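You operate a simulated robot arm through the tools that you are given. There is no shell and no other tool. Be economical: measure what you need, move in short steps, check, and stop when the job is done.

You are at the controls of a simulated robot arm. One attempt, no reset.

## Task
Fetch the walnut and set it on top of the yellow bar. Take the brown bowl and leave it in the tool tray. Take the purple dough and put it on the back of the glass counter top. Put one of the packets from the top of the low table on the white white-edged foil square. Put the yellow sweet from the top of the low table on the clear end of the white table. Put the pink dough on the top of the low table away in the floor of the dough tray. Any order will do. Set down upright: packet.

Only the result counts: the job must be done as asked and must still hold three seconds after the hand-in. Knocking over, shifting, dropping, spilling or breaking anything else fails it.

## Robot
A 6-joint arm with a two-finger gripper on a trunk, on a base that drives. Base frame: it is fixed to the floor where the robot stands at the start and does not move with it; the origin is under the middle of the robot, x ahead of it, y to its left, z up; the surface under the hand at the start is at about z = 0.86. Readings come in m, rad, newtons and seconds.
With the tool pointing down near the work surface it reaches from about 0.28 to 0.72 m from the robot's upright axis, wherever it stands. Its first joint turns from -2.897 to 2.897 rad. Places, roughly: back of the glass counter top [-4.2, 4, 1.1]; brown bowl (10x10x6 cm) [1, 5.2, 0.8]; clear end of the white table [-2.5, 4, 0.9]; floor of the dough tray (22x17 cm) [0.42, 1.16, 0.86]; packet [-1.75, 7, 0.5]; pink dough (5x5x4 cm) [-1.7, 6.6, 0.5]; purple dough (5x5x4 cm) [-1.5, 6.7, 0.5]; tool tray (35x23 cm) [1, 4.48, 0.8]; walnut (3x3x2 cm) [0.5, 0, 0.9]; white-edged foil square (6x6x1 cm) [-2, 7, 0.5]; yellow bar (4x11x3 cm) [0.4, 1.7, 0.9]; yellow sweet (4x4x3 cm) [-1.6, 7, 0.5]. Payload 1.57 kg.
The tool frame sits at the grasp point between the pads (the TCP): z along the fingers, y along the line on which they close. The tips reach 0.021 m beyond it. Largest opening 0.07 m; the body of the gripper starts 0.05 m behind the TCP.
Orientation is that of the tool frame in the base frame, as [roll, pitch, yaw] about the fixed x, y, z axes, in that order (R = Rz(yaw) Ry(pitch) Rx(roll)). With the fingers straight down and closing along the base's y, the tool's x points along the base's -x, its y along +y and its z along -z.

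## Interface
- The arm moves only by the tool arm_command. Its argument "commands" is a list of rows, each a list of 7 numbers: the shift along the tool's x, y, z in m, then the turn, a rotation vector about the tool's x, y, z in degrees, then the finger opening in m, from 0 to 0.07. In form: [[x, y, z, rx, ry, rz, claw], ...]. A call has 1 to 8 rows; each row shifts and turns the commanded pose from where the row before left it, along the tool's axes as they then stand. Rows are played at 5 a second. More than 0.05 m and 0.15 rad between two rows, or a gripper value outside its range, and nothing of the call is played. A pose out of reach is approached as far as the arm can. The call stops where the force on the tool passes 40 N (or 10 N more than at its start, if that is more) or the arm is blocked; 0.2 s more then pass. Each finger halts on what it meets, pressing with about 27 N; the grip force reading is that of the motor and also rises with nothing between the fingers. The clock runs only during rows and for 0.2 s after the last one: add rows that do not move to give the fingers time. The reply holds the time, the measured pose of the TCP, the force on the tool along the base axes, the opening and the grip force, in the units named above and with some noise, with the torque about the TCP (base axes, N m) and any sound that the robot's microphone picked up.
- Cameras (640 x 400 px; columns grow to the right, rows downward): "scene" is now at [0.0227, 0.1833, 1.4918]; the picture's right is [0.32, -0.95, 0.00], its down [-0.60, -0.20, -0.77] and it looks along [0.73, 0.24, -0.64] (base axes); focal length 249 px, centre (320, 200). "wrist" rides on the gripper at [0.079, 0.004, -0.081] in the tool frame; the picture's right is [-0.05, 1.00, 0.00], its down [-0.67, -0.04, -0.74] and it looks along [-0.74, -0.04, 0.67] (tool axes); focal length 256 px, centre (320, 200). There is no depth. A picture from a camera that has moved, and an enlarged one, comes with that camera's place and axes in the base frame and with its lens.
- get_image(camera): a new picture of that camera. It takes no simulated time.
- drive_base(legs): drives the robot by 1 to 6 legs, each [ahead, left, turn to the left] in m, m and rad, along the robot's own axes; the way and the turn of a leg run together, so that a leg with both is an arc; at most 1.5 m and 3.142 rad a leg. The arm and the cameras ride along, it lands a little off, and it stops where it bumps. It gives what a move gives.
- head_to(pan, tilt): turns the head with the scene camera to pan (to the left, within 2.705 rad either way) and tilt (down, from -0.506 to 1.204), counted from straight ahead of the robot. It gives what a move gives.
- close_up(camera, box): a new picture of the part [left, top, right, bottom] of that camera's present view, enlarged. It takes no simulated time.
- sign_off(): hands the job in; it is judged then, once.

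Go step by step. Nothing tells you exact positions but the pictures and the camera data: compare them with the known pose of the tool, close in by small moves and look again before you grip or let go. The budget is 186 turns and 164 pictures, counting those below and the enlarged ones. Unless the task says otherwise, let go and move clear before handing in, and close with one line.

The tools are called after "Emit:" by a JSON object that holds its "api" and its "payload". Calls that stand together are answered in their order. arm_command: Moves the arm, as the interface text tells. Its arguments: {"type":"object","properties":{"commands":{"type":"array","items":{"type":"array","items":{"type":"number"}}}},"required":["commands"]} The other tools are called the same way: drive_base (legs) drives the base; head_to (pan, tilt) turns the head that bears the scene camera; get_image (camera) takes a picture; close_up (camera, box) takes an enlarged picture of a part of a camera's view; sign_off () hands the job in.

At the start:

```text
time_s: 0.0
eef_pos: [0.3136, 0.3273, 1.201]
tcp_rot: [-3.138, -0.002, 3.141]
ft_force: [0.7, 0.8, 1.4]
ft_torque: [0.04, 0.0, 0.0]
grip_width: 0.07
gripper_force: 0.1
robot x, y, heading: [-0.0035, 0.0011, -0.0]
head pan, tilt: [0.321, 0.689]
```

scene: 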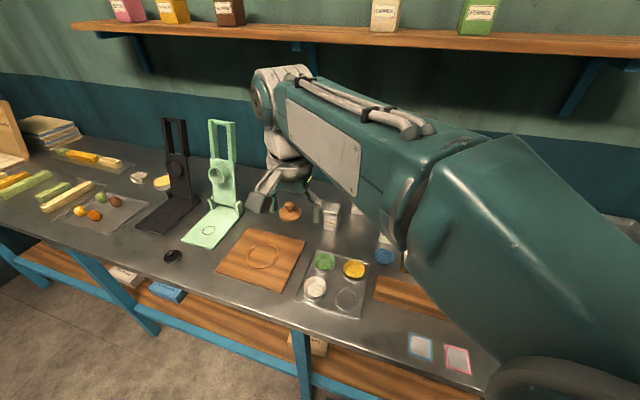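
wrist: 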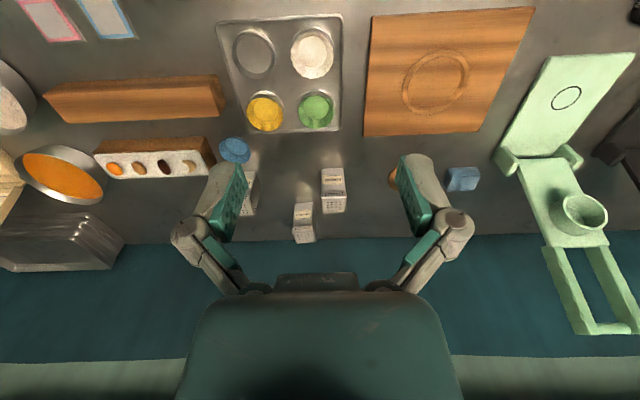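

I see the work counter with the boards, a tray of cups and a strip holding small items. I'll look toward the walnut area first.

Emit:
{"api": "close_up", "payload": {"camera": "wrist", "box": [0, 100, 320, 300]}}

Emit:
{"api": "close_up", "payload": {"camera": "scene", "box": [0, 90, 220, 260]}}

```text
2.00 times, centred on (160, 200) of wrist
camera zoom: at [0.2338, 0.3305, 1.2837], right [0.05, 1.0, 0.0], down [0.67, -0.03, 0.74], along [0.74, -0.04, -0.67], focal length 512 px, centre (640, 200)
```

zoom: 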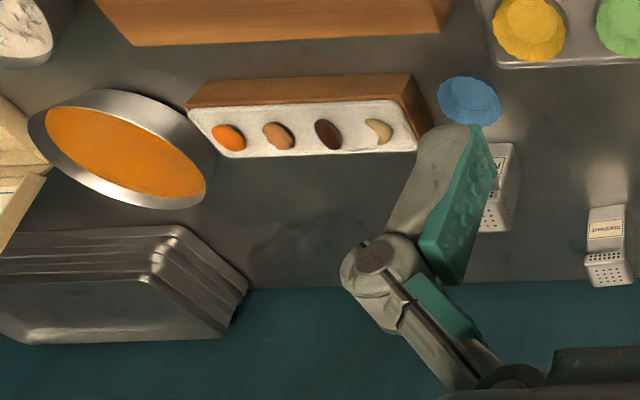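

```text
2.35 times, centred on (110, 175) of scene
camera zoom: at [0.0227, 0.1833, 1.4918], right [0.32, -0.95, 0.0], down [-0.6, -0.2, -0.77], along [0.73, 0.24, -0.64], focal length 585 px, centre (814, 259)
```

zoom: 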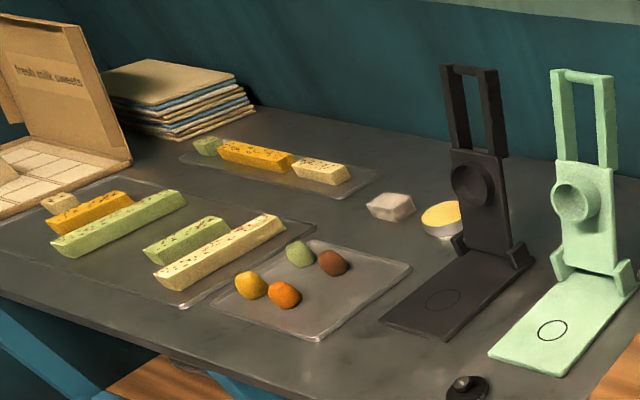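

The walnut should be at about (0.5, 0), in the white-topped strip. I'll bring the hand there for a better look.

Emit:
{"api": "arm_command", "payload": {"commands": [[0, -0.05, 0, 0, 0, 0, 0.07], [0, -0.05, 0, 0, 0, 0, 0.07], [0, -0.05, 0, 0, 0, 0, 0.07], [0, -0.05, 0, 0, 0, 0, 0.07], [0, -0.05, 0, 0, 0, 0, 0.07], [0, -0.05, 0, 0, 0, 0, 0.07], [-0.02, -0.02, 0.04, 0, 0, 0, 0.07], [0, 0, 0.04, 0, 0, 0, 0.07]]}}

Emit:
{"api": "get_image", "payload": {"camera": "wrist"}}

Emit:
{"api": "get_image", "payload": {"camera": "scene"}}

```text
time_s: 1.8
eef_pos: [0.3342, 0.0064, 1.1162]
tcp_rot: [3.141, 0.001, -3.141]
ft_force: [-0.2, 0.1, 0.0]
ft_torque: [0.02, 0.0, 0.03]
grip_width: 0.0699
gripper_force: 0.0
robot x, y, heading: [-0.0041, -0.0011, -0.0]
head pan, tilt: [0.321, 0.689]
```

```text
159 pictures are left
camera wrist: at [0.2534, 0.0097, 1.1987], right [0.05, 1.0, 0.0], down [0.67, -0.04, 0.74], along [0.74, -0.04, -0.67], focal length 256 px, centre (320, 200)
```

wrist: 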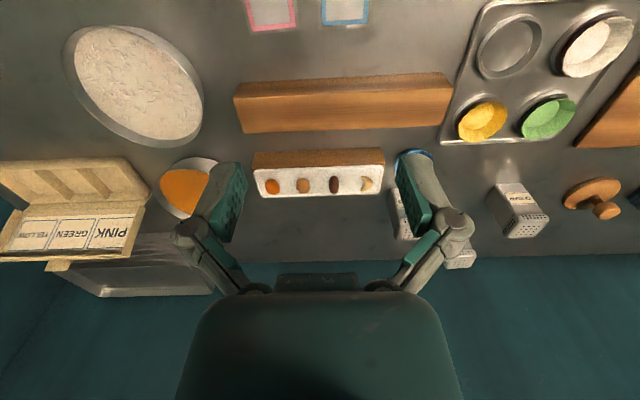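

```text
158 pictures are left
camera scene: at [0.0224, 0.1818, 1.492], right [0.32, -0.95, 0.0], down [-0.6, -0.2, -0.77], along [0.73, 0.24, -0.64], focal length 249 px, centre (320, 200)
```

scene: 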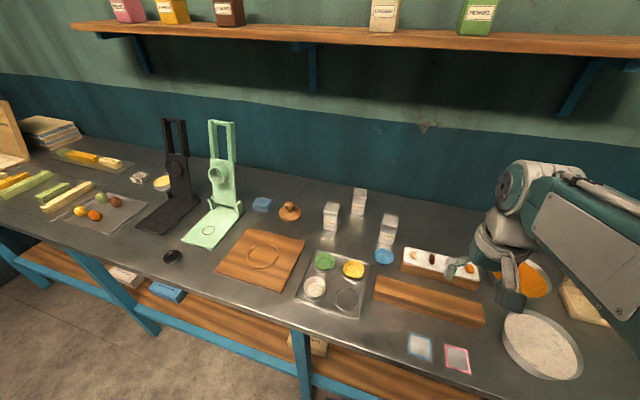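

Emit:
{"api": "close_up", "payload": {"camera": "wrist", "box": [240, 130, 400, 230]}}

Emit:
{"api": "close_up", "payload": {"camera": "scene", "box": [360, 220, 520, 320]}}

```text
4.00 times, centred on (320, 180) of wrist
camera zoom: at [0.2534, 0.0097, 1.1987], right [0.05, 1.0, 0.0], down [0.67, -0.04, 0.74], along [0.74, -0.04, -0.67], focal length 1024 px, centre (320, 280)
```

zoom: 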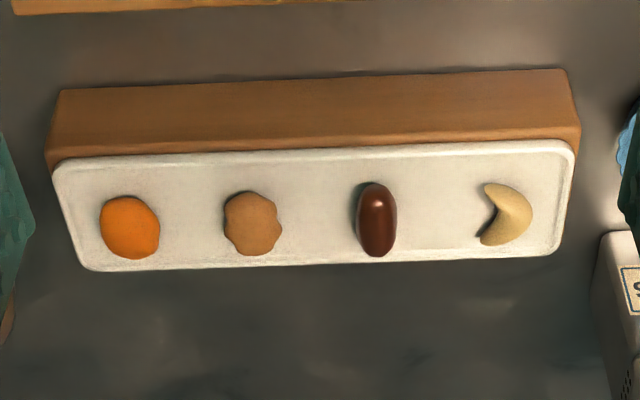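

```text
4.00 times, centred on (440, 270) of scene
camera zoom: at [0.0224, 0.1818, 1.492], right [0.32, -0.95, 0.0], down [-0.6, -0.2, -0.77], along [0.73, 0.24, -0.64], focal length 994 px, centre (-160, -80)
```

zoom: 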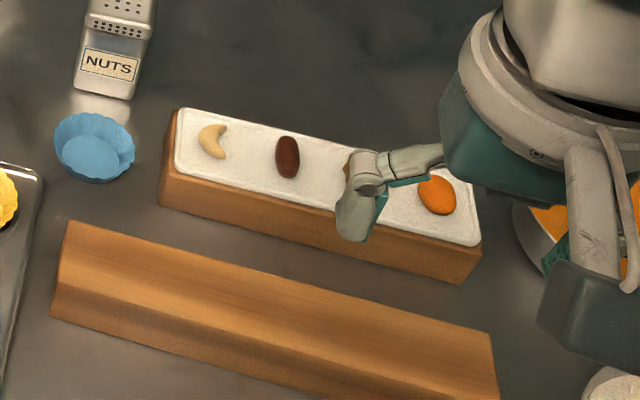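

The walnut is the second item in the strip, at roughly (0.536, -0.032, 0.912). I'll turn the gripper 90° so it closes along x, clear of the neighbours.

Emit:
{"api": "arm_command", "payload": {"commands": [[-0.03, 0, 0, 0, 0, 0, 0.07], [-0.05, 0, 0, 0, 0, 8.5, 0.07], [0, 0, 0, 0, 0, 8.5, 0.07], [0, 0, 0, 0, 0, 8.5, 0.07], [0, 0, 0, 0, 0, 8.5, 0.07], [0, 0, 0, 0, 0, 8.5, 0.07], [0, 0, 0, 0, 0, 8.5, 0.07], [0, 0, 0, 0, 0, 8.5, 0.07]]}}

Emit:
{"api": "arm_command", "payload": {"commands": [[0, 0, 0, 0, 0, 8.5, 0.07], [0, 0, 0, 0, 0, 8.5, 0.07], [0, 0, 0, 0, 0, 8.5, 0.07], [0, 0, 0, 0, 0, 5, 0.07], [0, 0.05, 0, 0, 0, 0, 0.07], [0, 0.05, 0, 0, 0, 0, 0.07], [-0.03, 0.02, 0.03, 0, 0, 0, 0.07], [0, 0, 0.04, 0, 0, 0, 0.07]]}}

Emit:
{"api": "get_image", "payload": {"camera": "wrist"}}

Emit:
{"api": "get_image", "payload": {"camera": "scene"}}

```text
time_s: 3.6
eef_pos: [0.414, 0.0059, 1.1218]
tcp_rot: [3.141, -0.001, 2.102]
ft_force: [-0.3, 0.2, -0.3]
ft_torque: [0.04, 0.03, 0.01]
grip_width: 0.07
gripper_force: 0.2
robot x, y, heading: [0.0003, 0.002, 0.001]
head pan, tilt: [0.321, 0.689]
```

```text
time_s: 5.4
eef_pos: [0.5322, -0.0271, 1.0562]
tcp_rot: [3.14, 0.0, 1.571]
ft_force: [0.5, 0.0, 0.1]
ft_torque: [-0.07, -0.02, -0.04]
grip_width: 0.0698
gripper_force: 0.1
robot x, y, heading: [-0.0004, -0.001, 0.005]
head pan, tilt: [0.321, 0.689]
```

```text
155 pictures are left
camera wrist: at [0.5355, 0.0519, 1.1384], right [1.0, -0.05, 0.0], down [-0.04, -0.67, 0.74], along [-0.04, -0.74, -0.67], focal length 256 px, centre (320, 200)
```

wrist: 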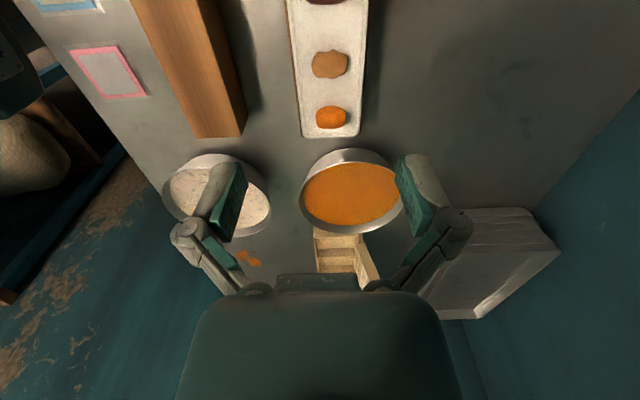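

```text
154 pictures are left
camera scene: at [0.0236, 0.1811, 1.4921], right [0.32, -0.95, 0.0], down [-0.6, -0.2, -0.77], along [0.73, 0.24, -0.64], focal length 249 px, centre (320, 200)
```

scene: 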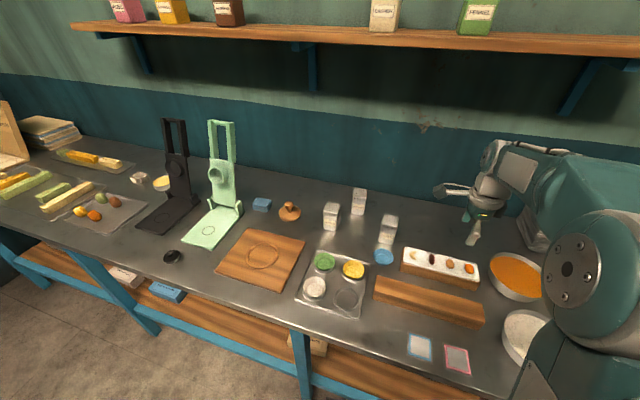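

The walnut fix holds at (0.539, -0.031). A 45° diagonal grip avoids both the tray rim and the neighbours, so I'll turn back 45° and narrow the fingers.

Emit:
{"api": "arm_command", "payload": {"commands": [[0, 0, 0, 0, 0, -8.5, 0.06], [0, 0, 0, 0, 0, -8.5, 0.046], [0, 0, 0, 0, 0, -8.5, 0.046], [0, 0, 0, 0, 0, -8.5, 0.046], [0, 0, 0, 0, 0, -8.5, 0.046], [0, 0, 0, 0, 0, -2.5, 0.046], [-0.0079, 0.0017, 0.04, 0, 0, 0, 0.046], [0, 0, 0.04, 0, 0, 0, 0.046]]}}

Emit:
{"api": "get_image", "payload": {"camera": "wrist"}}

Emit:
{"api": "close_up", "payload": {"camera": "scene", "box": [380, 180, 540, 280]}}

```text
time_s: 7.2
eef_pos: [0.5412, -0.0287, 0.9721]
tcp_rot: [3.141, 0.001, 2.355]
ft_force: [0.9, 0.7, -0.3]
ft_torque: [0.02, 0.01, 0.02]
grip_width: 0.0459
gripper_force: 0.1
robot x, y, heading: [-0.0001, -0.0016, 0.002]
head pan, tilt: [0.321, 0.689]
```

```text
153 pictures are left
camera wrist: at [0.4871, 0.0292, 1.0537], right [0.74, 0.67, 0.0], down [0.45, -0.5, 0.74], along [0.5, -0.55, -0.67], focal length 256 px, centre (320, 200)
```

wrist: 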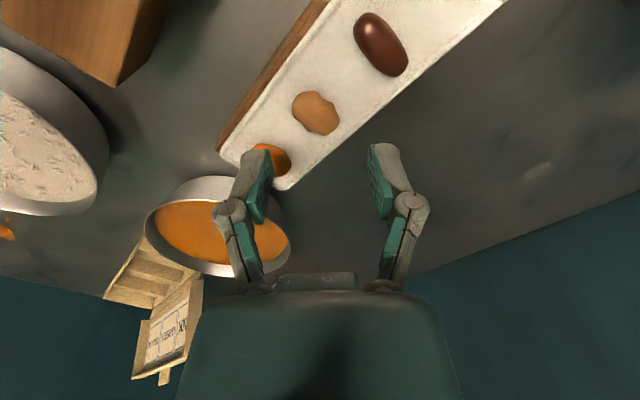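

```text
4.00 times, centred on (460, 230) of scene
camera zoom: at [0.0237, 0.1815, 1.492], right [0.32, -0.95, 0.0], down [-0.6, -0.2, -0.77], along [0.73, 0.24, -0.64], focal length 994 px, centre (-240, 80)
```

zoom: 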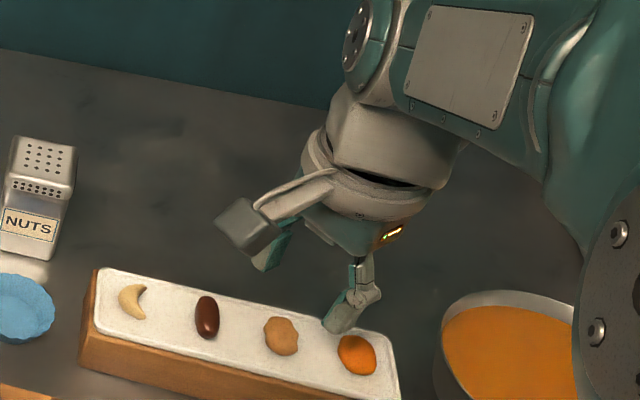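

Emit:
{"api": "arm_command", "payload": {"commands": [[0, -0.0025, 0.02, 0, 0, 0, 0.046], [0, 0, 0.018, 0, 0, 0, 0.046], [0, 0, 0.006, 0, 0, 0, 0.046], [0, 0, 0, 0, 0, 0, 0.046]]}}

Emit:
{"api": "get_image", "payload": {"camera": "wrist"}}

Emit:
{"api": "close_up", "payload": {"camera": "scene", "box": [420, 220, 500, 270]}}

```text
time_s: 8.2
eef_pos: [0.5385, -0.0299, 0.927]
tcp_rot: [-3.141, 0.0, 2.356]
ft_force: [-0.6, -0.5, -0.4]
ft_torque: [-0.01, -0.01, 0.0]
grip_width: 0.046
gripper_force: 0.0
robot x, y, heading: [-0.0026, 0.0026, 0.001]
head pan, tilt: [0.321, 0.689]
```

```text
151 pictures are left
camera wrist: at [0.4849, 0.0279, 1.0094], right [0.74, 0.67, 0.0], down [0.45, -0.5, 0.74], along [0.5, -0.55, -0.67], focal length 256 px, centre (320, 200)
```

wrist: 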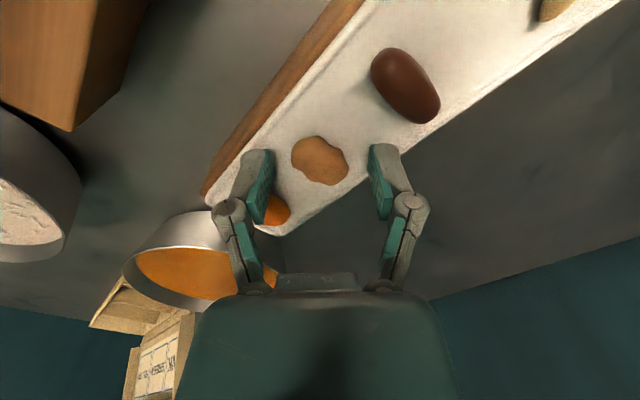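

```text
8.00 times, centred on (460, 245) of scene
camera zoom: at [0.0237, 0.1816, 1.492], right [0.32, -0.95, 0.0], down [-0.6, -0.2, -0.77], along [0.73, 0.24, -0.64], focal length 1989 px, centre (-800, -160)
```

zoom: 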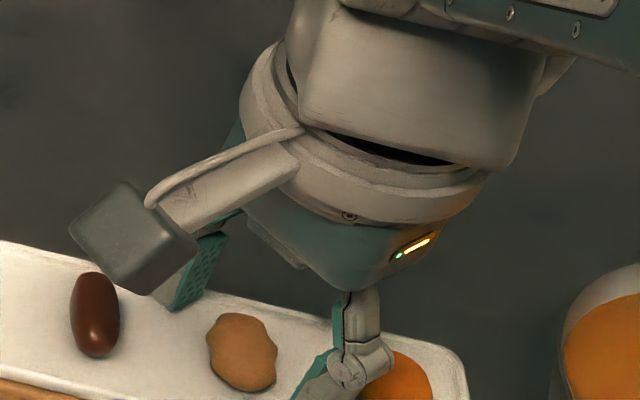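

Emit:
{"api": "arm_command", "payload": {"commands": [[0, 0, 0.003, 0, 0, 0, 0.046], [0, 0, 0.002, 0, 0, 0, 0.046], [0, 0, 0, 0, 0, 0, 0.046]]}}

```text
time_s: 9.0
eef_pos: [0.5386, -0.0316, 0.9229]
tcp_rot: [3.14, 0.002, 2.356]
ft_force: [-2.7, 2.1, 15.2]
ft_torque: [0.01, 0.13, -0.17]
grip_width: 0.0467
gripper_force: 1.0
robot x, y, heading: [-0.0028, 0.0043, 0.001]
head pan, tilt: [0.321, 0.689]
```

The tips have touched the tray, so I'll lift 2–3 mm and close.

Emit:
{"api": "arm_command", "payload": {"commands": [[0, 0, -0.003, 0, 0, 0, 0.046], [0, 0, 0, 0, 0, 0, 0.03], [0, 0, 0, 0, 0, 0, 0.02], [0, 0, 0, 0, 0, 0, 0.015], [0, 0, 0, 0, 0, 0, 0.015]]}}

Emit:
{"api": "get_image", "payload": {"camera": "wrist"}}

```text
time_s: 10.2
eef_pos: [0.5388, -0.0309, 0.9248]
tcp_rot: [3.14, 0.0, 2.356]
ft_force: [-0.5, -0.9, -0.5]
ft_torque: [-0.02, 0.02, 0.02]
grip_width: 0.0201
gripper_force: 26.8
robot x, y, heading: [0.0029, -0.0009, -0.001]
head pan, tilt: [0.321, 0.689]
```

```text
149 pictures are left
camera wrist: at [0.4856, 0.0273, 1.0077], right [0.74, 0.67, 0.0], down [0.45, -0.5, 0.74], along [0.5, -0.55, -0.67], focal length 256 px, centre (320, 200)
```

wrist: 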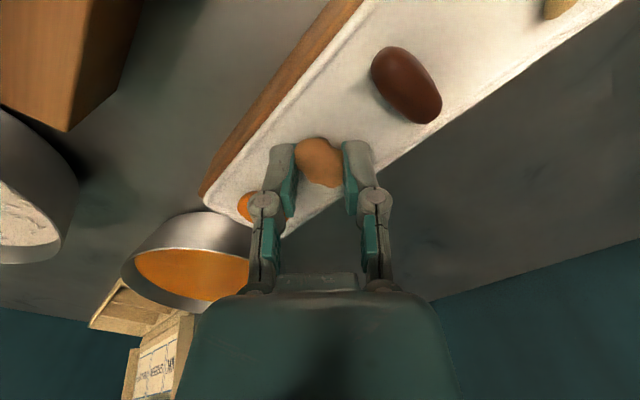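

The walnut is gripped. I'll lift straight up and check that it holds.

Emit:
{"api": "arm_command", "payload": {"commands": [[0, 0, -0.02, 0, 0, 0, 0.012], [0, 0, -0.04, 0, 0, 0, 0.012], [0, 0, -0.05, 0, 0, 0, 0.012], [0, 0, -0.05, 0, 0, 0, 0.012], [0, 0, -0.05, 0, 0, 0, 0.012], [0, 0, -0.05, 0, 0, 0, 0.012], [0.03, -0.03, 0, 0, 0, 0, 0.012], [0.035, -0.035, 0, 0, 0, 0, 0.012]]}}

Emit:
{"api": "get_image", "payload": {"camera": "wrist"}}

Emit:
{"api": "head_to", "payload": {"pan": 1.2, "tilt": 0.6}}

Emit:
{"api": "get_image", "payload": {"camera": "scene"}}

```text
time_s: 12.0
eef_pos: [0.446, -0.0345, 1.1869]
tcp_rot: [-3.14, -0.001, 2.355]
ft_force: [0.7, 0.6, -0.4]
ft_torque: [0.02, 0.0, -0.01]
grip_width: 0.0174
gripper_force: 26.7
robot x, y, heading: [0.0008, -0.0021, -0.0]
head pan, tilt: [0.321, 0.689]
```

```text
148 pictures are left
camera wrist: at [0.3915, 0.025, 1.2704], right [0.74, 0.67, 0.0], down [0.45, -0.5, 0.74], along [0.5, -0.55, -0.67], focal length 256 px, centre (320, 200)
```

wrist: 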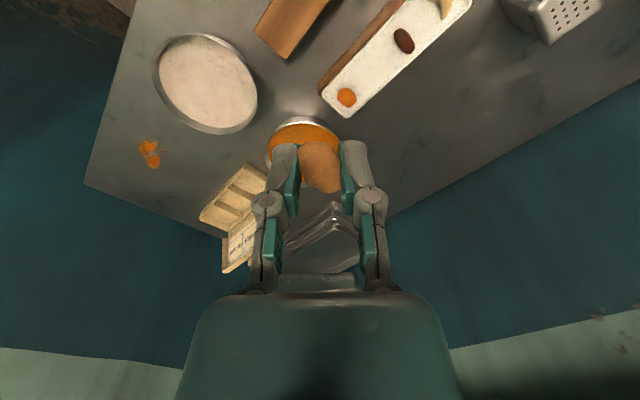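

```text
time_s: 13.2
eef_pos: [0.4474, -0.0341, 1.1877]
tcp_rot: [-3.141, 0.0, 2.357]
ft_force: [-0.2, -0.5, -0.7]
ft_torque: [0.0, 0.0, -0.01]
grip_width: 0.0149
gripper_force: 27.0
robot x, y, heading: [-0.0004, -0.0014, -0.002]
head pan, tilt: [1.201, 0.6]
```

```text
147 pictures are left
camera scene: at [-0.0259, 0.2371, 1.4997], right [0.93, -0.36, 0.0], down [-0.21, -0.53, -0.82], along [0.3, 0.77, -0.57], focal length 249 px, centre (320, 200)
```

scene: 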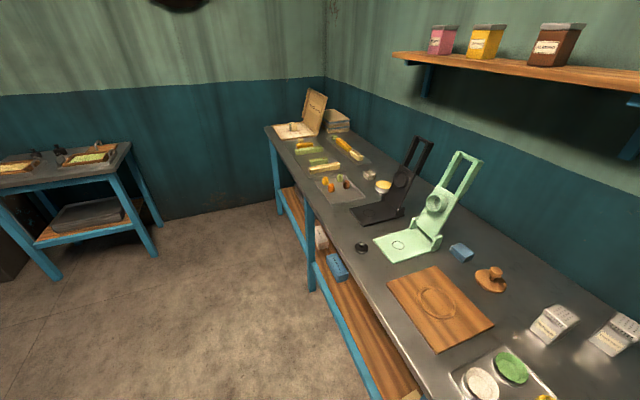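

The finger width is shrinking, so the nut may be slipping. I'll check closely.

Emit:
{"api": "close_up", "payload": {"camera": "wrist", "box": [240, 100, 400, 200]}}

```text
4.00 times, centred on (320, 150) of wrist
camera zoom: at [0.3924, 0.0248, 1.2705], right [0.74, 0.67, 0.0], down [0.45, -0.5, 0.74], along [0.5, -0.55, -0.67], focal length 1024 px, centre (320, 400)
```

zoom: 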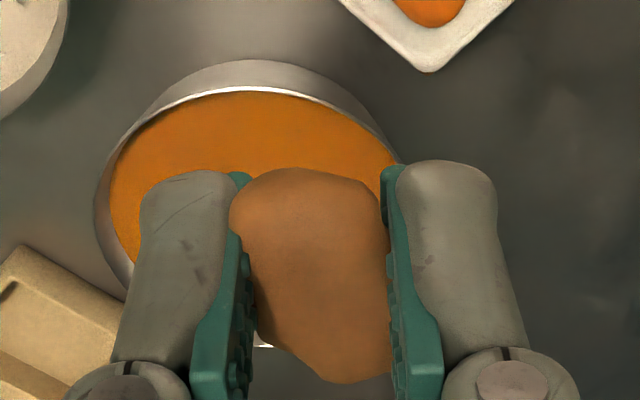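

Emit:
{"api": "arm_command", "payload": {"commands": [[0, 0, 0, 0, 0, 0, 0.0145], [0, 0, 0, 0, 0, 0, 0.0145], [0, 0, 0, 0, 0, 0, 0.0145], [0, 0, 0, 0, 0, 0, 0.0145]]}}

Emit:
{"api": "close_up", "payload": {"camera": "wrist", "box": [240, 100, 400, 200]}}

```text
time_s: 14.2
eef_pos: [0.4464, -0.0336, 1.1878]
tcp_rot: [-3.14, -0.001, 2.356]
ft_force: [-0.3, 0.3, 1.0]
ft_torque: [0.03, 0.0, 0.0]
grip_width: 0.0156
gripper_force: 27.0
robot x, y, heading: [-0.0017, -0.0001, 0.004]
head pan, tilt: [1.201, 0.6]
```

```text
4.00 times, centred on (320, 150) of wrist
camera zoom: at [0.392, 0.0248, 1.2705], right [0.74, 0.67, 0.0], down [0.45, -0.5, 0.74], along [0.5, -0.55, -0.67], focal length 1024 px, centre (320, 400)
```

zoom: 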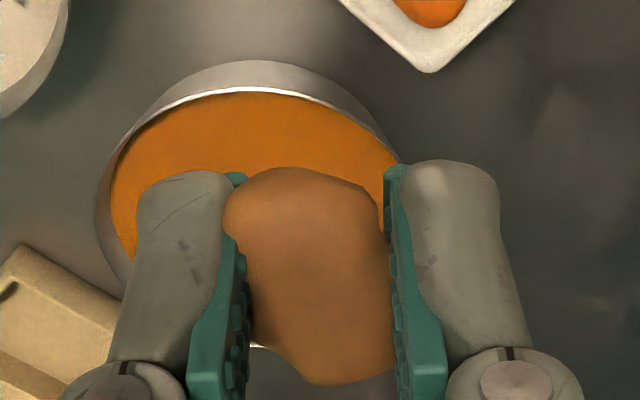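

The grip is stable. I'll retract a bit, raise the hand and drive left along the counter toward the yellow bar.

Emit:
{"api": "arm_command", "payload": {"commands": [[0.03, -0.03, -0.02, 0, 0, 0, 0.0145], [0.03, -0.03, -0.02, 0, 0, 0, 0.0145], [0.015, -0.015, -0.02, 0, 0, 0, 0.0145], [0, 0, -0.03, 0, 0, 0, 0.0145]]}}

Emit:
{"api": "drive_base", "payload": {"legs": [[0, 1.3, 0]]}}

Emit:
{"api": "head_to", "payload": {"pan": 0.4, "tilt": 0.8}}

Emit:
{"api": "get_image", "payload": {"camera": "scene"}}

Emit:
{"api": "get_image", "payload": {"camera": "wrist"}}

```text
time_s: 15.2
eef_pos: [0.3391, -0.0336, 1.2791]
tcp_rot: [3.141, 0.0, 2.356]
ft_force: [0.3, -0.4, 0.0]
ft_torque: [0.01, 0.04, -0.02]
grip_width: 0.0153
gripper_force: 26.7
robot x, y, heading: [-0.0026, -0.0016, 0.005]
head pan, tilt: [1.201, 0.6]
```

```text
time_s: 21.6
eef_pos: [0.3435, 1.2315, 1.2791]
tcp_rot: [-3.139, 0.001, 2.349]
ft_force: [-0.7, -0.7, 0.5]
ft_torque: [-0.03, 0.0, -0.01]
grip_width: 0.0167
gripper_force: 2.3
robot x, y, heading: [0.0025, 1.2623, -0.009]
head pan, tilt: [1.201, 0.6]
```

```text
time_s: 22.7
eef_pos: [0.3443, 1.2226, 1.2792]
tcp_rot: [3.137, -0.004, 2.349]
ft_force: [0.1, 0.1, 0.1]
ft_torque: [0.04, 0.01, 0.04]
grip_width: 0.0204
gripper_force: 4.9
robot x, y, heading: [0.0031, 1.2621, -0.006]
head pan, tilt: [0.4, 0.799]
```

```text
144 pictures are left
camera scene: at [0.0219, 1.447, 1.4831], right [0.38, -0.92, 0.0], down [-0.66, -0.27, -0.7], along [0.64, 0.27, -0.72], focal length 249 px, centre (320, 200)
```

scene: 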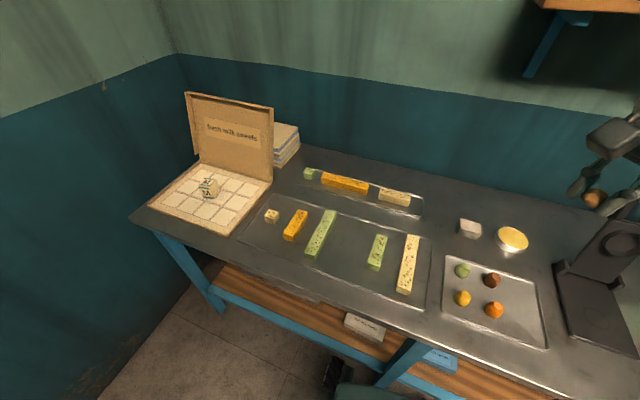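

```text
143 pictures are left
camera wrist: at [0.29, 1.2813, 1.3621], right [0.75, 0.66, 0.0], down [0.44, -0.5, 0.74], along [0.49, -0.55, -0.67], focal length 256 px, centre (320, 200)
```

wrist: 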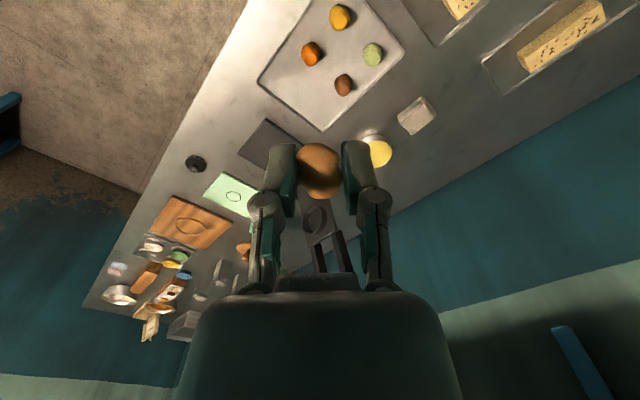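

The front yellow bar lies at about (0.43, 1.70), running along x. I'll firm up the grip, then drive a little further left.

Emit:
{"api": "arm_command", "payload": {"commands": [[0, 0, 0, 0, 0, 0, 0.0], [0, 0, 0, 0, 0, 0, 0.0], [0, 0, 0, 0, 0, 0, 0.0]]}}

Emit:
{"api": "drive_base", "payload": {"legs": [[0, 0.4, 0]]}}

Emit:
{"api": "get_image", "payload": {"camera": "scene"}}

Emit:
{"api": "get_image", "payload": {"camera": "wrist"}}

```text
time_s: 23.5
eef_pos: [0.3439, 1.2255, 1.2803]
tcp_rot: [3.139, -0.004, 2.35]
ft_force: [-0.8, 0.4, -0.3]
ft_torque: [0.03, 0.0, 0.01]
grip_width: 0.0163
gripper_force: 27.1
robot x, y, heading: [0.0057, 1.2674, -0.005]
head pan, tilt: [0.4, 0.799]
```

```text
time_s: 25.9
eef_pos: [0.3487, 1.6002, 1.2794]
tcp_rot: [3.134, -0.007, 2.336]
ft_force: [0.0, -0.3, 0.5]
ft_torque: [0.01, -0.01, -0.01]
grip_width: 0.0141
gripper_force: 26.7
robot x, y, heading: [0.0074, 1.6528, -0.021]
head pan, tilt: [0.4, 0.799]
```

```text
142 pictures are left
camera scene: at [0.0293, 1.8314, 1.4836], right [0.37, -0.93, 0.0], down [-0.67, -0.26, -0.7], along [0.65, 0.26, -0.72], focal length 249 px, centre (320, 200)
```

scene: 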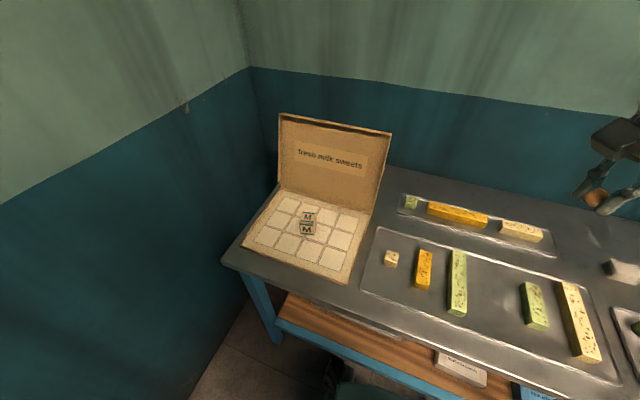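

```text
141 pictures are left
camera wrist: at [0.2954, 1.6592, 1.3623], right [0.76, 0.65, 0.01], down [0.44, -0.51, 0.74], along [0.49, -0.56, -0.67], focal length 256 px, centre (320, 200)
```

wrist: 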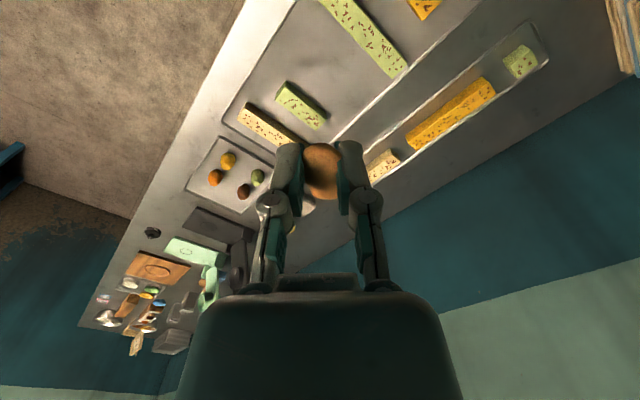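

Emit:
{"api": "arm_command", "payload": {"commands": [[0.0127, 0.041, 0, 0, 0, 0, 0.0], [0, 0.045, 0, 0, 0, 0, 0.0], [0, 0.045, 0, 0, 0, 0, 0.0], [0, 0, 0.05, 0, 0, 0, 0.0], [0, 0, 0.05, 0, 0, 0, 0.0], [0, 0, 0.05, 0, 0, 0, 0.0], [0, 0, 0.05, 0, 0, 0, 0.0], [0, 0, 0.05, 0, 0, 0, 0.0]]}}

Emit:
{"api": "get_image", "payload": {"camera": "wrist"}}

Emit:
{"api": "close_up", "payload": {"camera": "scene", "box": [340, 200, 500, 300]}}

```text
time_s: 27.7
eef_pos: [0.4308, 1.7058, 1.0275]
tcp_rot: [3.14, -0.003, 2.335]
ft_force: [-0.3, -0.4, 0.8]
ft_torque: [0.02, 0.0, -0.01]
grip_width: 0.0117
gripper_force: 27.2
robot x, y, heading: [0.0145, 1.6541, -0.022]
head pan, tilt: [0.4, 0.799]
```

```text
140 pictures are left
camera wrist: at [0.379, 1.7657, 1.1095], right [0.76, 0.65, 0.0], down [0.44, -0.51, 0.74], along [0.49, -0.56, -0.67], focal length 256 px, centre (320, 200)
```

wrist: 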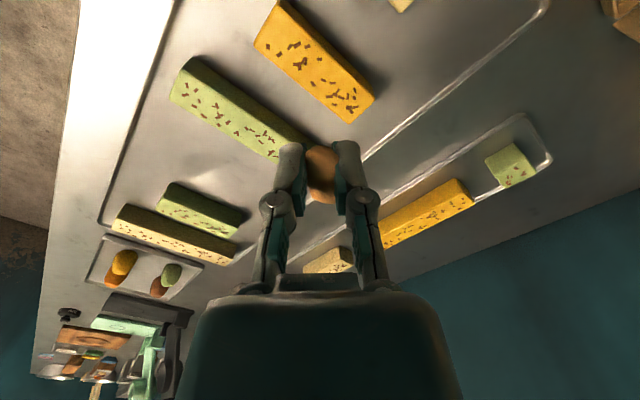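

```text
4.00 times, centred on (420, 250) of scene
camera zoom: at [0.0299, 1.838, 1.4828], right [0.37, -0.93, 0.0], down [-0.67, -0.27, -0.7], along [0.65, 0.26, -0.72], focal length 994 px, centre (-80, 0)
```

zoom: 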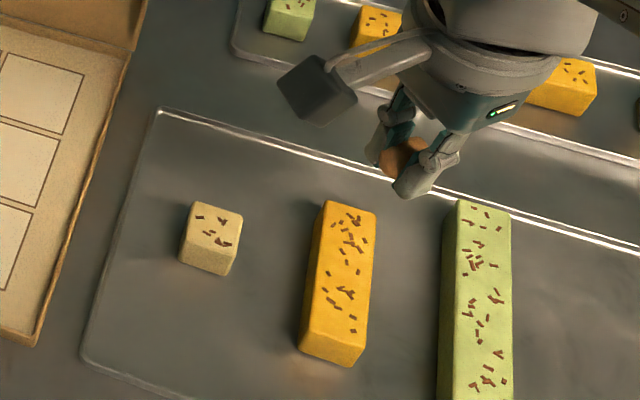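

The bar top is centred near (0.432, 1.702), almost directly below. I'll descend and watch.

Emit:
{"api": "arm_command", "payload": {"commands": [[-0.003, -0.001, 0.03, 0, 0, 0, 0.0], [0, 0, 0.03, 0, 0, 0, 0.0], [0, 0, 0.025, 0, 0, 0, 0.0], [0, 0, 0, 0, 0, 0, 0.0]]}}

Emit:
{"api": "get_image", "payload": {"camera": "wrist"}}

Emit:
{"api": "close_up", "payload": {"camera": "scene", "box": [370, 225, 490, 300]}}

```text
time_s: 28.7
eef_pos: [0.4344, 1.7018, 0.9444]
tcp_rot: [3.139, -0.004, 2.334]
ft_force: [-0.5, -0.3, 0.0]
ft_torque: [-0.01, 0.0, 0.05]
grip_width: 0.0069
gripper_force: 27.1
robot x, y, heading: [0.0048, 1.6531, -0.018]
head pan, tilt: [0.4, 0.799]
```

```text
138 pictures are left
camera wrist: at [0.3814, 1.7621, 1.0273], right [0.76, 0.65, 0.0], down [0.44, -0.51, 0.74], along [0.49, -0.56, -0.67], focal length 256 px, centre (320, 200)
```

wrist: 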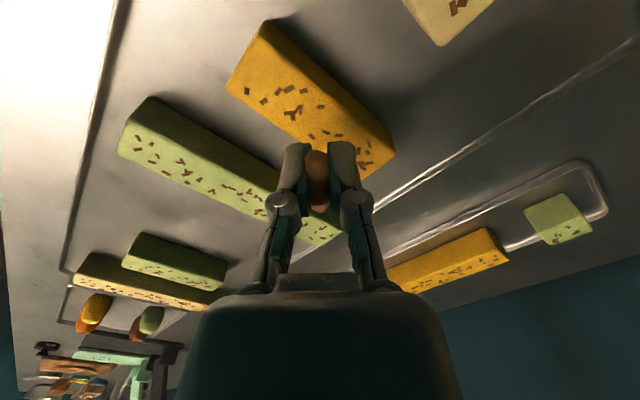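

```text
5.33 times, centred on (430, 262) of scene
camera zoom: at [0.0301, 1.8381, 1.4828], right [0.37, -0.93, 0.0], down [-0.67, -0.27, -0.7], along [0.65, 0.26, -0.72], focal length 1326 px, centre (-267, -133)
```

zoom: 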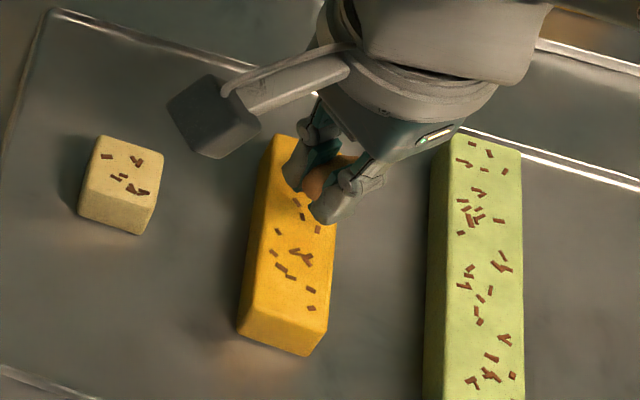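

The nut is being squeezed thinner in the grip but is right over the bar. I'll lower until light contact.

Emit:
{"api": "arm_command", "payload": {"commands": [[0, 0, 0.012, 0, 0, 0, 0.006], [0, 0, 0.006, 0, 0, 0, 0.006], [0, 0, 0.004, 0, 0, 0, 0.006], [0, 0, 0, 0, 0, 0, 0.006]]}}

Emit:
{"api": "close_up", "payload": {"camera": "wrist", "box": [240, 110, 400, 210]}}

Emit:
{"api": "close_up", "payload": {"camera": "scene", "box": [390, 240, 470, 290]}}

```text
time_s: 29.7
eef_pos: [0.4347, 1.7045, 0.9235]
tcp_rot: [3.139, -0.001, 2.336]
ft_force: [-0.3, -1.0, 0.1]
ft_torque: [0.0, 0.02, 0.02]
grip_width: 0.0089
gripper_force: 22.9
robot x, y, heading: [0.0096, 1.6523, -0.022]
head pan, tilt: [0.4, 0.799]
```

```text
4.00 times, centred on (320, 160) of wrist
camera zoom: at [0.3826, 1.7633, 1.006], right [0.76, 0.65, 0.0], down [0.44, -0.51, 0.74], along [0.49, -0.56, -0.67], focal length 1024 px, centre (320, 360)
```

zoom: 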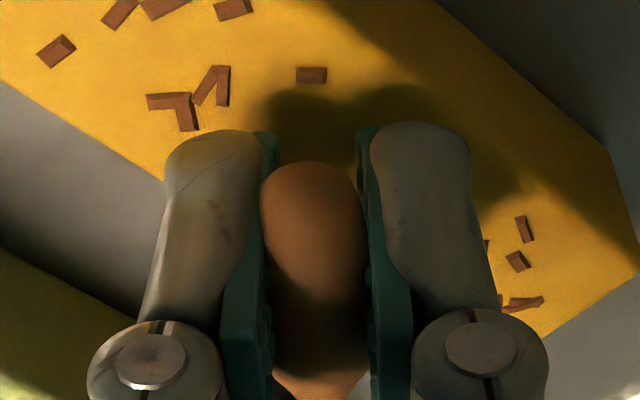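

```text
8.00 times, centred on (430, 265) of scene
camera zoom: at [0.0301, 1.8381, 1.4828], right [0.37, -0.93, 0.0], down [-0.67, -0.27, -0.7], along [0.65, 0.26, -0.72], focal length 1989 px, centre (-560, -320)
```

zoom: 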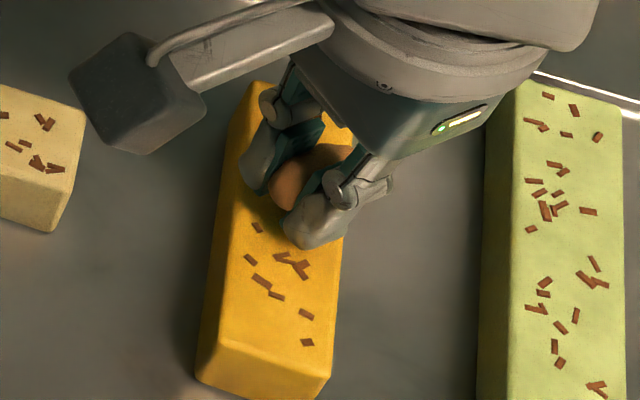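

Emit:
{"api": "arm_command", "payload": {"commands": [[0, 0, 0.004, 0, 0, 0, 0.006], [0, 0, 0, 0, 0, 0, 0.006]]}}

Emit:
{"api": "arm_command", "payload": {"commands": [[0, 0, 0.003, 0, 0, 0, 0.006], [0, 0, 0, 0, 0, 0, 0.006]]}}

Emit:
{"api": "close_up", "payload": {"camera": "wrist", "box": [240, 110, 400, 210]}}

```text
time_s: 30.3
eef_pos: [0.4356, 1.7045, 0.9187]
tcp_rot: [3.139, -0.004, 2.334]
ft_force: [0.6, -0.2, 0.3]
ft_torque: [-0.01, 0.0, 0.03]
grip_width: 0.0071
gripper_force: 27.1
robot x, y, heading: [0.0119, 1.6531, -0.022]
head pan, tilt: [0.4, 0.799]
```

```text
time_s: 30.9
eef_pos: [0.4366, 1.7055, 0.9169]
tcp_rot: [3.14, -0.005, 2.336]
ft_force: [0.0, -0.9, 0.2]
ft_torque: [0.01, -0.01, 0.02]
grip_width: 0.007
gripper_force: 26.5
robot x, y, heading: [0.0103, 1.654, -0.024]
head pan, tilt: [0.4, 0.799]
```

```text
4.00 times, centred on (320, 160) of wrist
camera zoom: at [0.3836, 1.7638, 0.9989], right [0.76, 0.65, 0.0], down [0.44, -0.51, 0.74], along [0.49, -0.56, -0.67], focal length 1024 px, centre (320, 360)
```

zoom: 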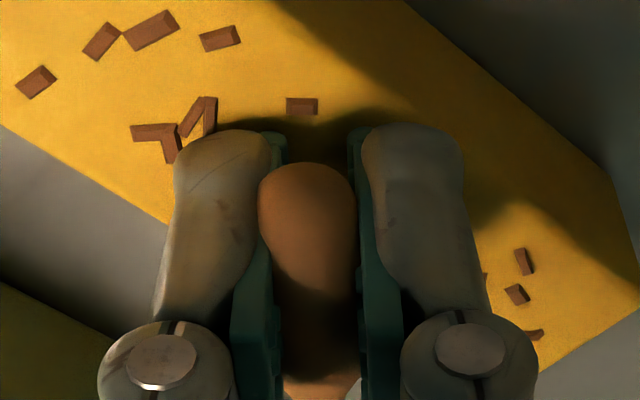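

Emit:
{"api": "arm_command", "payload": {"commands": [[0, 0, 0.003, 0, 0, 0, 0.006], [0, 0, 0, 0, 0, 0, 0.006]]}}

Emit:
{"api": "arm_command", "payload": {"commands": [[0, 0, 0.003, 0, 0, 0, 0.006], [0, 0, 0, 0, 0, 0, 0.006]]}}

```text
time_s: 31.5
eef_pos: [0.4369, 1.7052, 0.9141]
tcp_rot: [3.136, 0.0, 2.335]
ft_force: [-0.6, 1.4, 21.0]
ft_torque: [-0.03, -0.01, -0.02]
grip_width: 0.0083
gripper_force: 1.6
robot x, y, heading: [0.0059, 1.6532, -0.014]
head pan, tilt: [0.4, 0.799]
```

```text
time_s: 31.9
eef_pos: [0.4385, 1.704, 0.9143]
tcp_rot: [3.133, 0.001, 2.335]
ft_force: [-6.0, -1.0, 12.9]
ft_torque: [-0.03, 0.19, -0.02]
grip_width: 0.0073
gripper_force: 26.9
robot x, y, heading: [0.0098, 1.6532, -0.018]
head pan, tilt: [0.4, 0.799]
stopped in row 1: the force on the tool passed its limit at 45 N (the readings are from after the stop); the commanded pose is now the measured one
```

Tips are on the bar. I'll rise 2 mm and open gently.

Emit:
{"api": "arm_command", "payload": {"commands": [[0, 0, -0.002, 0, 0, 0, 0.006], [0, 0, 0, 0, 0, 0, 0.01], [0, 0, 0, 0, 0, 0, 0.014], [0, 0, 0, 0, 0, 0, 0.018], [0, 0, 0, 0, 0, 0, 0.024], [0, 0, 0, 0, 0, 0, 0.03], [0, 0, 0, 0, 0, 0, 0.03]]}}

Emit:
{"api": "close_up", "payload": {"camera": "wrist", "box": [240, 110, 400, 210]}}

Emit:
{"api": "close_up", "payload": {"camera": "scene", "box": [390, 240, 470, 290]}}

```text
time_s: 33.5
eef_pos: [0.438, 1.7041, 0.9152]
tcp_rot: [3.132, 0.0, 2.335]
ft_force: [-0.1, 0.7, 0.8]
ft_torque: [0.04, 0.02, -0.02]
grip_width: 0.0303
gripper_force: 0.1
robot x, y, heading: [0.0084, 1.6523, -0.022]
head pan, tilt: [0.4, 0.799]
```

```text
4.00 times, centred on (320, 160) of wrist
camera zoom: at [0.3845, 1.7628, 0.9977], right [0.76, 0.65, 0.01], down [0.43, -0.51, 0.74], along [0.49, -0.56, -0.67], focal length 1024 px, centre (320, 360)
```

zoom: 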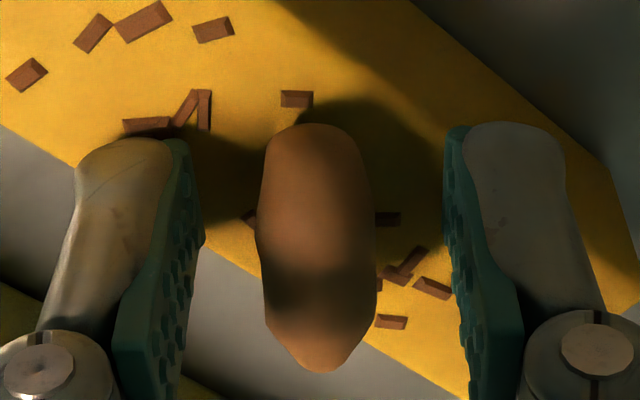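

```text
8.00 times, centred on (430, 265) of scene
camera zoom: at [0.0303, 1.838, 1.4828], right [0.37, -0.93, 0.0], down [-0.67, -0.27, -0.7], along [0.65, 0.26, -0.72], focal length 1989 px, centre (-560, -320)
```

zoom: 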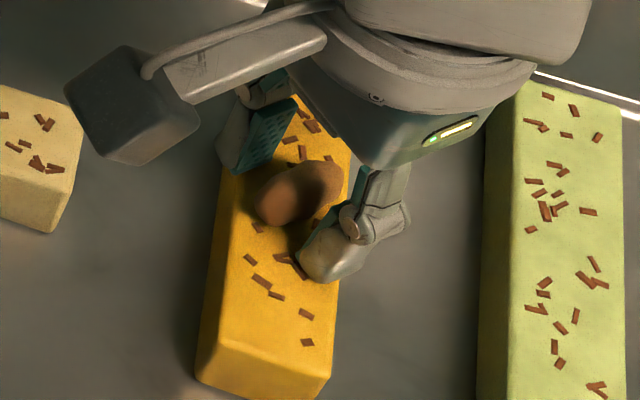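

The walnut sits on the bar. I'll open a little more and rise straight up.

Emit:
{"api": "arm_command", "payload": {"commands": [[0, 0, 0, 0, 0, 0, 0.045], [0, 0, -0.02, 0, 0, 0, 0.045], [0, 0, -0.04, 0, 0, 0, 0.045], [0, 0, -0.05, 0, 0, 0, 0.045], [0, 0, -0.05, 0, 0, 0, 0.045], [0, 0, -0.05, 0, 0, 0, 0.045], [0.03, -0.03, -0.05, 0, 0, 0, 0.045], [0.03, -0.03, -0.05, 0, 0, 0, 0.045]]}}

Emit:
{"api": "close_up", "payload": {"camera": "scene", "box": [390, 240, 470, 290]}}

Emit:
{"api": "close_up", "payload": {"camera": "wrist", "box": [240, 0, 440, 125]}}

```text
refused: row 7 steps farther than a row can; nothing moved
```

```text
8.00 times, centred on (430, 265) of scene
camera zoom: at [0.0303, 1.838, 1.4828], right [0.37, -0.93, 0.0], down [-0.67, -0.27, -0.7], along [0.65, 0.26, -0.72], focal length 1989 px, centre (-560, -320)
```

zoom: 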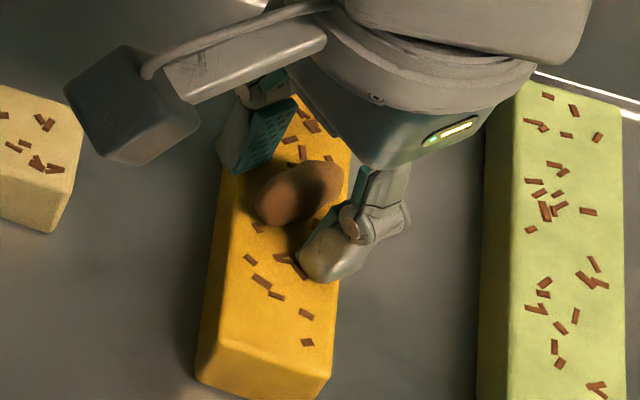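

```text
3.20 times, centred on (340, 62) of wrist
camera zoom: at [0.3845, 1.7628, 0.9977], right [0.76, 0.65, 0.01], down [0.43, -0.51, 0.74], along [0.49, -0.56, -0.67], focal length 819 px, centre (256, 640)
```

zoom: 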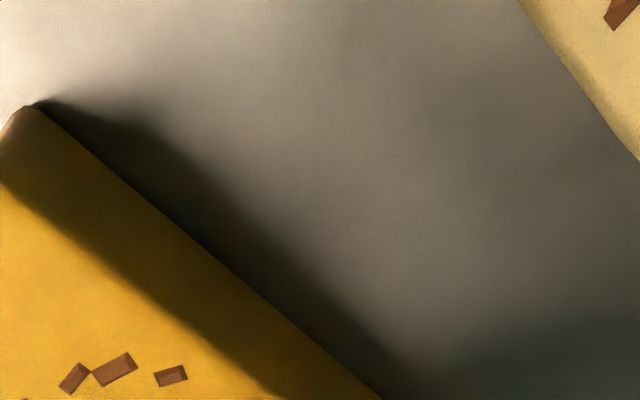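

Emit:
{"api": "arm_command", "payload": {"commands": [[0, 0, 0, 0, 0, 0, 0.045], [0, 0, -0.02, 0, 0, 0, 0.045], [0, 0, -0.04, 0, 0, 0, 0.045], [0, 0, -0.05, 0, 0, 0, 0.045], [0, 0, -0.05, 0, 0, 0, 0.045], [0, 0, -0.05, 0, 0, 0, 0.045], [0, 0, -0.05, 0, 0, 0, 0.045], [0.03, -0.03, -0.02, 0, 0, 0, 0.045]]}}

Emit:
{"api": "close_up", "payload": {"camera": "scene", "box": [390, 240, 470, 290]}}

Emit:
{"api": "get_image", "payload": {"camera": "wrist"}}

```text
time_s: 35.3
eef_pos: [0.3952, 1.7036, 1.1938]
tcp_rot: [3.134, -0.001, 2.335]
ft_force: [-0.1, -0.1, 0.9]
ft_torque: [0.0, 0.02, -0.02]
grip_width: 0.045
gripper_force: 0.0
robot x, y, heading: [0.009, 1.653, -0.022]
head pan, tilt: [0.4, 0.799]
```

```text
8.00 times, centred on (430, 265) of scene
camera zoom: at [0.0297, 1.8378, 1.4828], right [0.37, -0.93, 0.0], down [-0.67, -0.27, -0.7], along [0.65, 0.26, -0.72], focal length 1989 px, centre (-560, -320)
```

zoom: 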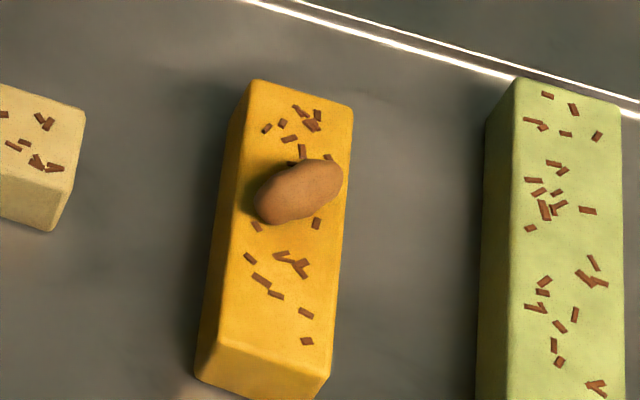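

```text
128 pictures are left
camera wrist: at [0.3419, 1.7626, 1.2755], right [0.76, 0.65, 0.01], down [0.43, -0.51, 0.74], along [0.49, -0.56, -0.67], focal length 256 px, centre (320, 200)
```

wrist: 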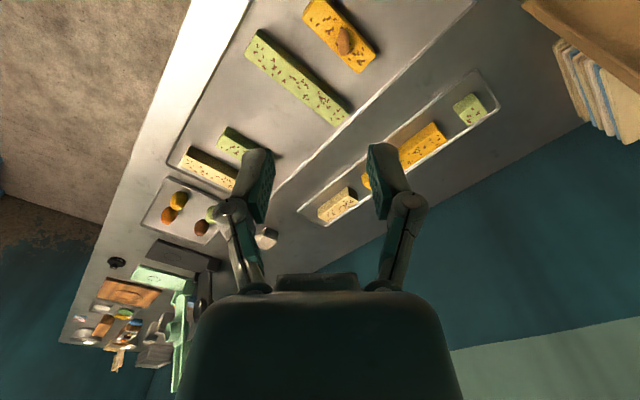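

The walnut is resting on the yellow bar. Now I'll look around to plan the drive to the other rooms.

Emit:
{"api": "arm_command", "payload": {"commands": [[0.03, -0.03, -0.02, 0, 0, 0, 0.045], [0.03, -0.03, -0.02, 0, 0, 0, 0.045]]}}

Emit:
{"api": "head_to", "payload": {"pan": 1.4, "tilt": 0.3}}

Emit:
{"api": "get_image", "payload": {"camera": "scene"}}

Emit:
{"api": "head_to", "payload": {"pan": 2.6, "tilt": 0.3}}

Emit:
{"api": "get_image", "payload": {"camera": "scene"}}

```text
time_s: 35.9
eef_pos: [0.3056, 1.7032, 1.2308]
tcp_rot: [3.134, 0.0, 2.334]
ft_force: [-0.3, -0.3, -0.7]
ft_torque: [0.0, -0.02, 0.02]
grip_width: 0.0451
gripper_force: 0.1
robot x, y, heading: [0.0106, 1.6535, -0.023]
head pan, tilt: [0.4, 0.799]
```

```text
time_s: 37.2
eef_pos: [0.3077, 1.7036, 1.2313]
tcp_rot: [3.134, 0.001, 2.336]
ft_force: [0.5, 0.6, 0.0]
ft_torque: [-0.02, 0.05, -0.02]
grip_width: 0.0451
gripper_force: 0.1
robot x, y, heading: [0.0134, 1.6527, -0.023]
head pan, tilt: [1.4, 0.3]
```

```text
127 pictures are left
camera scene: at [-0.0278, 1.8997, 1.5271], right [0.98, -0.19, 0.0], down [-0.06, -0.29, -0.95], along [0.18, 0.94, -0.3], focal length 249 px, centre (320, 200)
```

scene: 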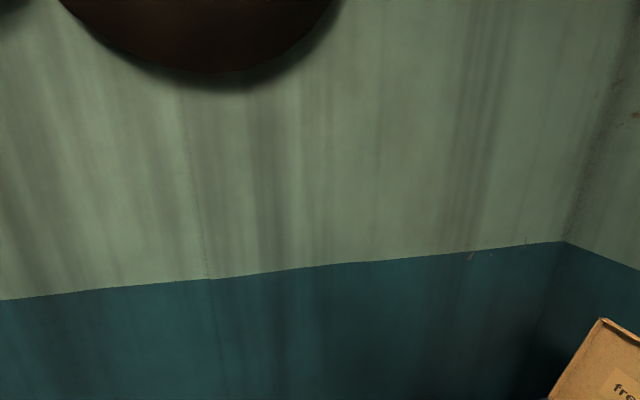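

```text
time_s: 38.6
eef_pos: [0.3081, 1.7025, 1.2305]
tcp_rot: [3.132, 0.001, 2.337]
ft_force: [0.9, 0.1, 0.4]
ft_torque: [0.02, 0.02, 0.02]
grip_width: 0.045
gripper_force: 0.1
robot x, y, heading: [0.013, 1.6515, -0.019]
head pan, tilt: [2.601, 0.3]
```

```text
126 pictures are left
camera scene: at [-0.1247, 1.8578, 1.5272], right [0.53, 0.85, 0.0], down [0.25, -0.16, -0.96], along [-0.81, 0.51, -0.3], focal length 249 px, centre (320, 200)
```

scene: 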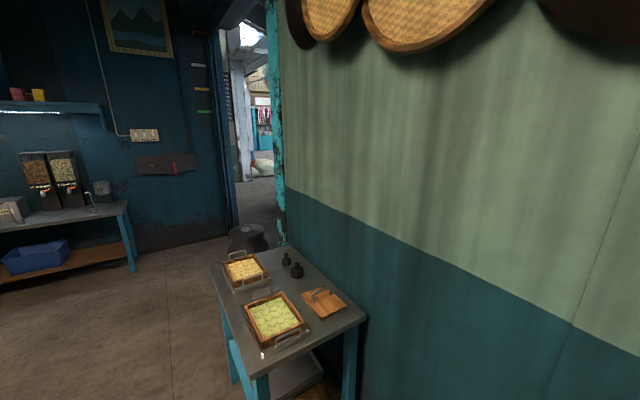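

There's a doorway in the left wall, beyond the small table. I'll back off to the middle of the room and turn to face it.

Emit:
{"api": "drive_base", "payload": {"legs": [[-0.9, -0.45, 0], [0, 0, 2.2]]}}

Emit:
{"api": "head_to", "payload": {"pan": 0, "tilt": 0.3}}

Emit:
{"api": "get_image", "payload": {"camera": "scene"}}

```text
time_s: 49.0
eef_pos: [-1.123, 1.4452, 1.2314]
tcp_rot: [3.135, 0.0, -1.769]
ft_force: [0.8, -0.1, 0.2]
ft_torque: [-0.01, -0.02, 0.01]
grip_width: 0.0451
gripper_force: 0.0
robot x, y, heading: [-0.9124, 1.2295, 2.159]
head pan, tilt: [2.601, 0.3]
```

```text
time_s: 51.4
eef_pos: [-1.1246, 1.4441, 1.2317]
tcp_rot: [3.132, 0.001, -1.77]
ft_force: [0.2, -1.3, -0.6]
ft_torque: [0.0, 0.0, -0.02]
grip_width: 0.0449
gripper_force: 0.0
robot x, y, heading: [-0.9131, 1.2309, 2.162]
head pan, tilt: [0.0, 0.3]
```

```text
125 pictures are left
camera scene: at [-1.0587, 1.1726, 1.5272], right [0.83, 0.55, 0.0], down [0.16, -0.25, -0.96], along [-0.53, 0.79, -0.3], focal length 249 px, centre (320, 200)
```

scene: 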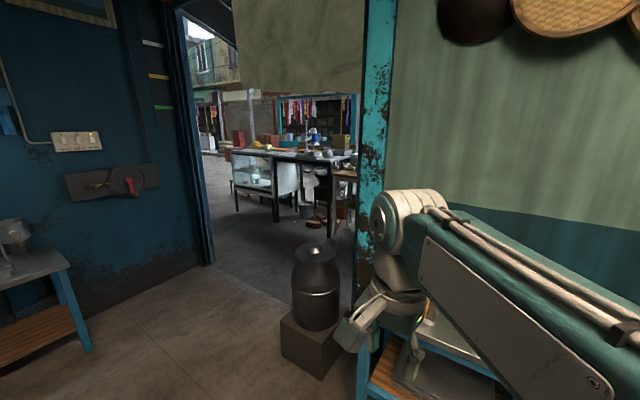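

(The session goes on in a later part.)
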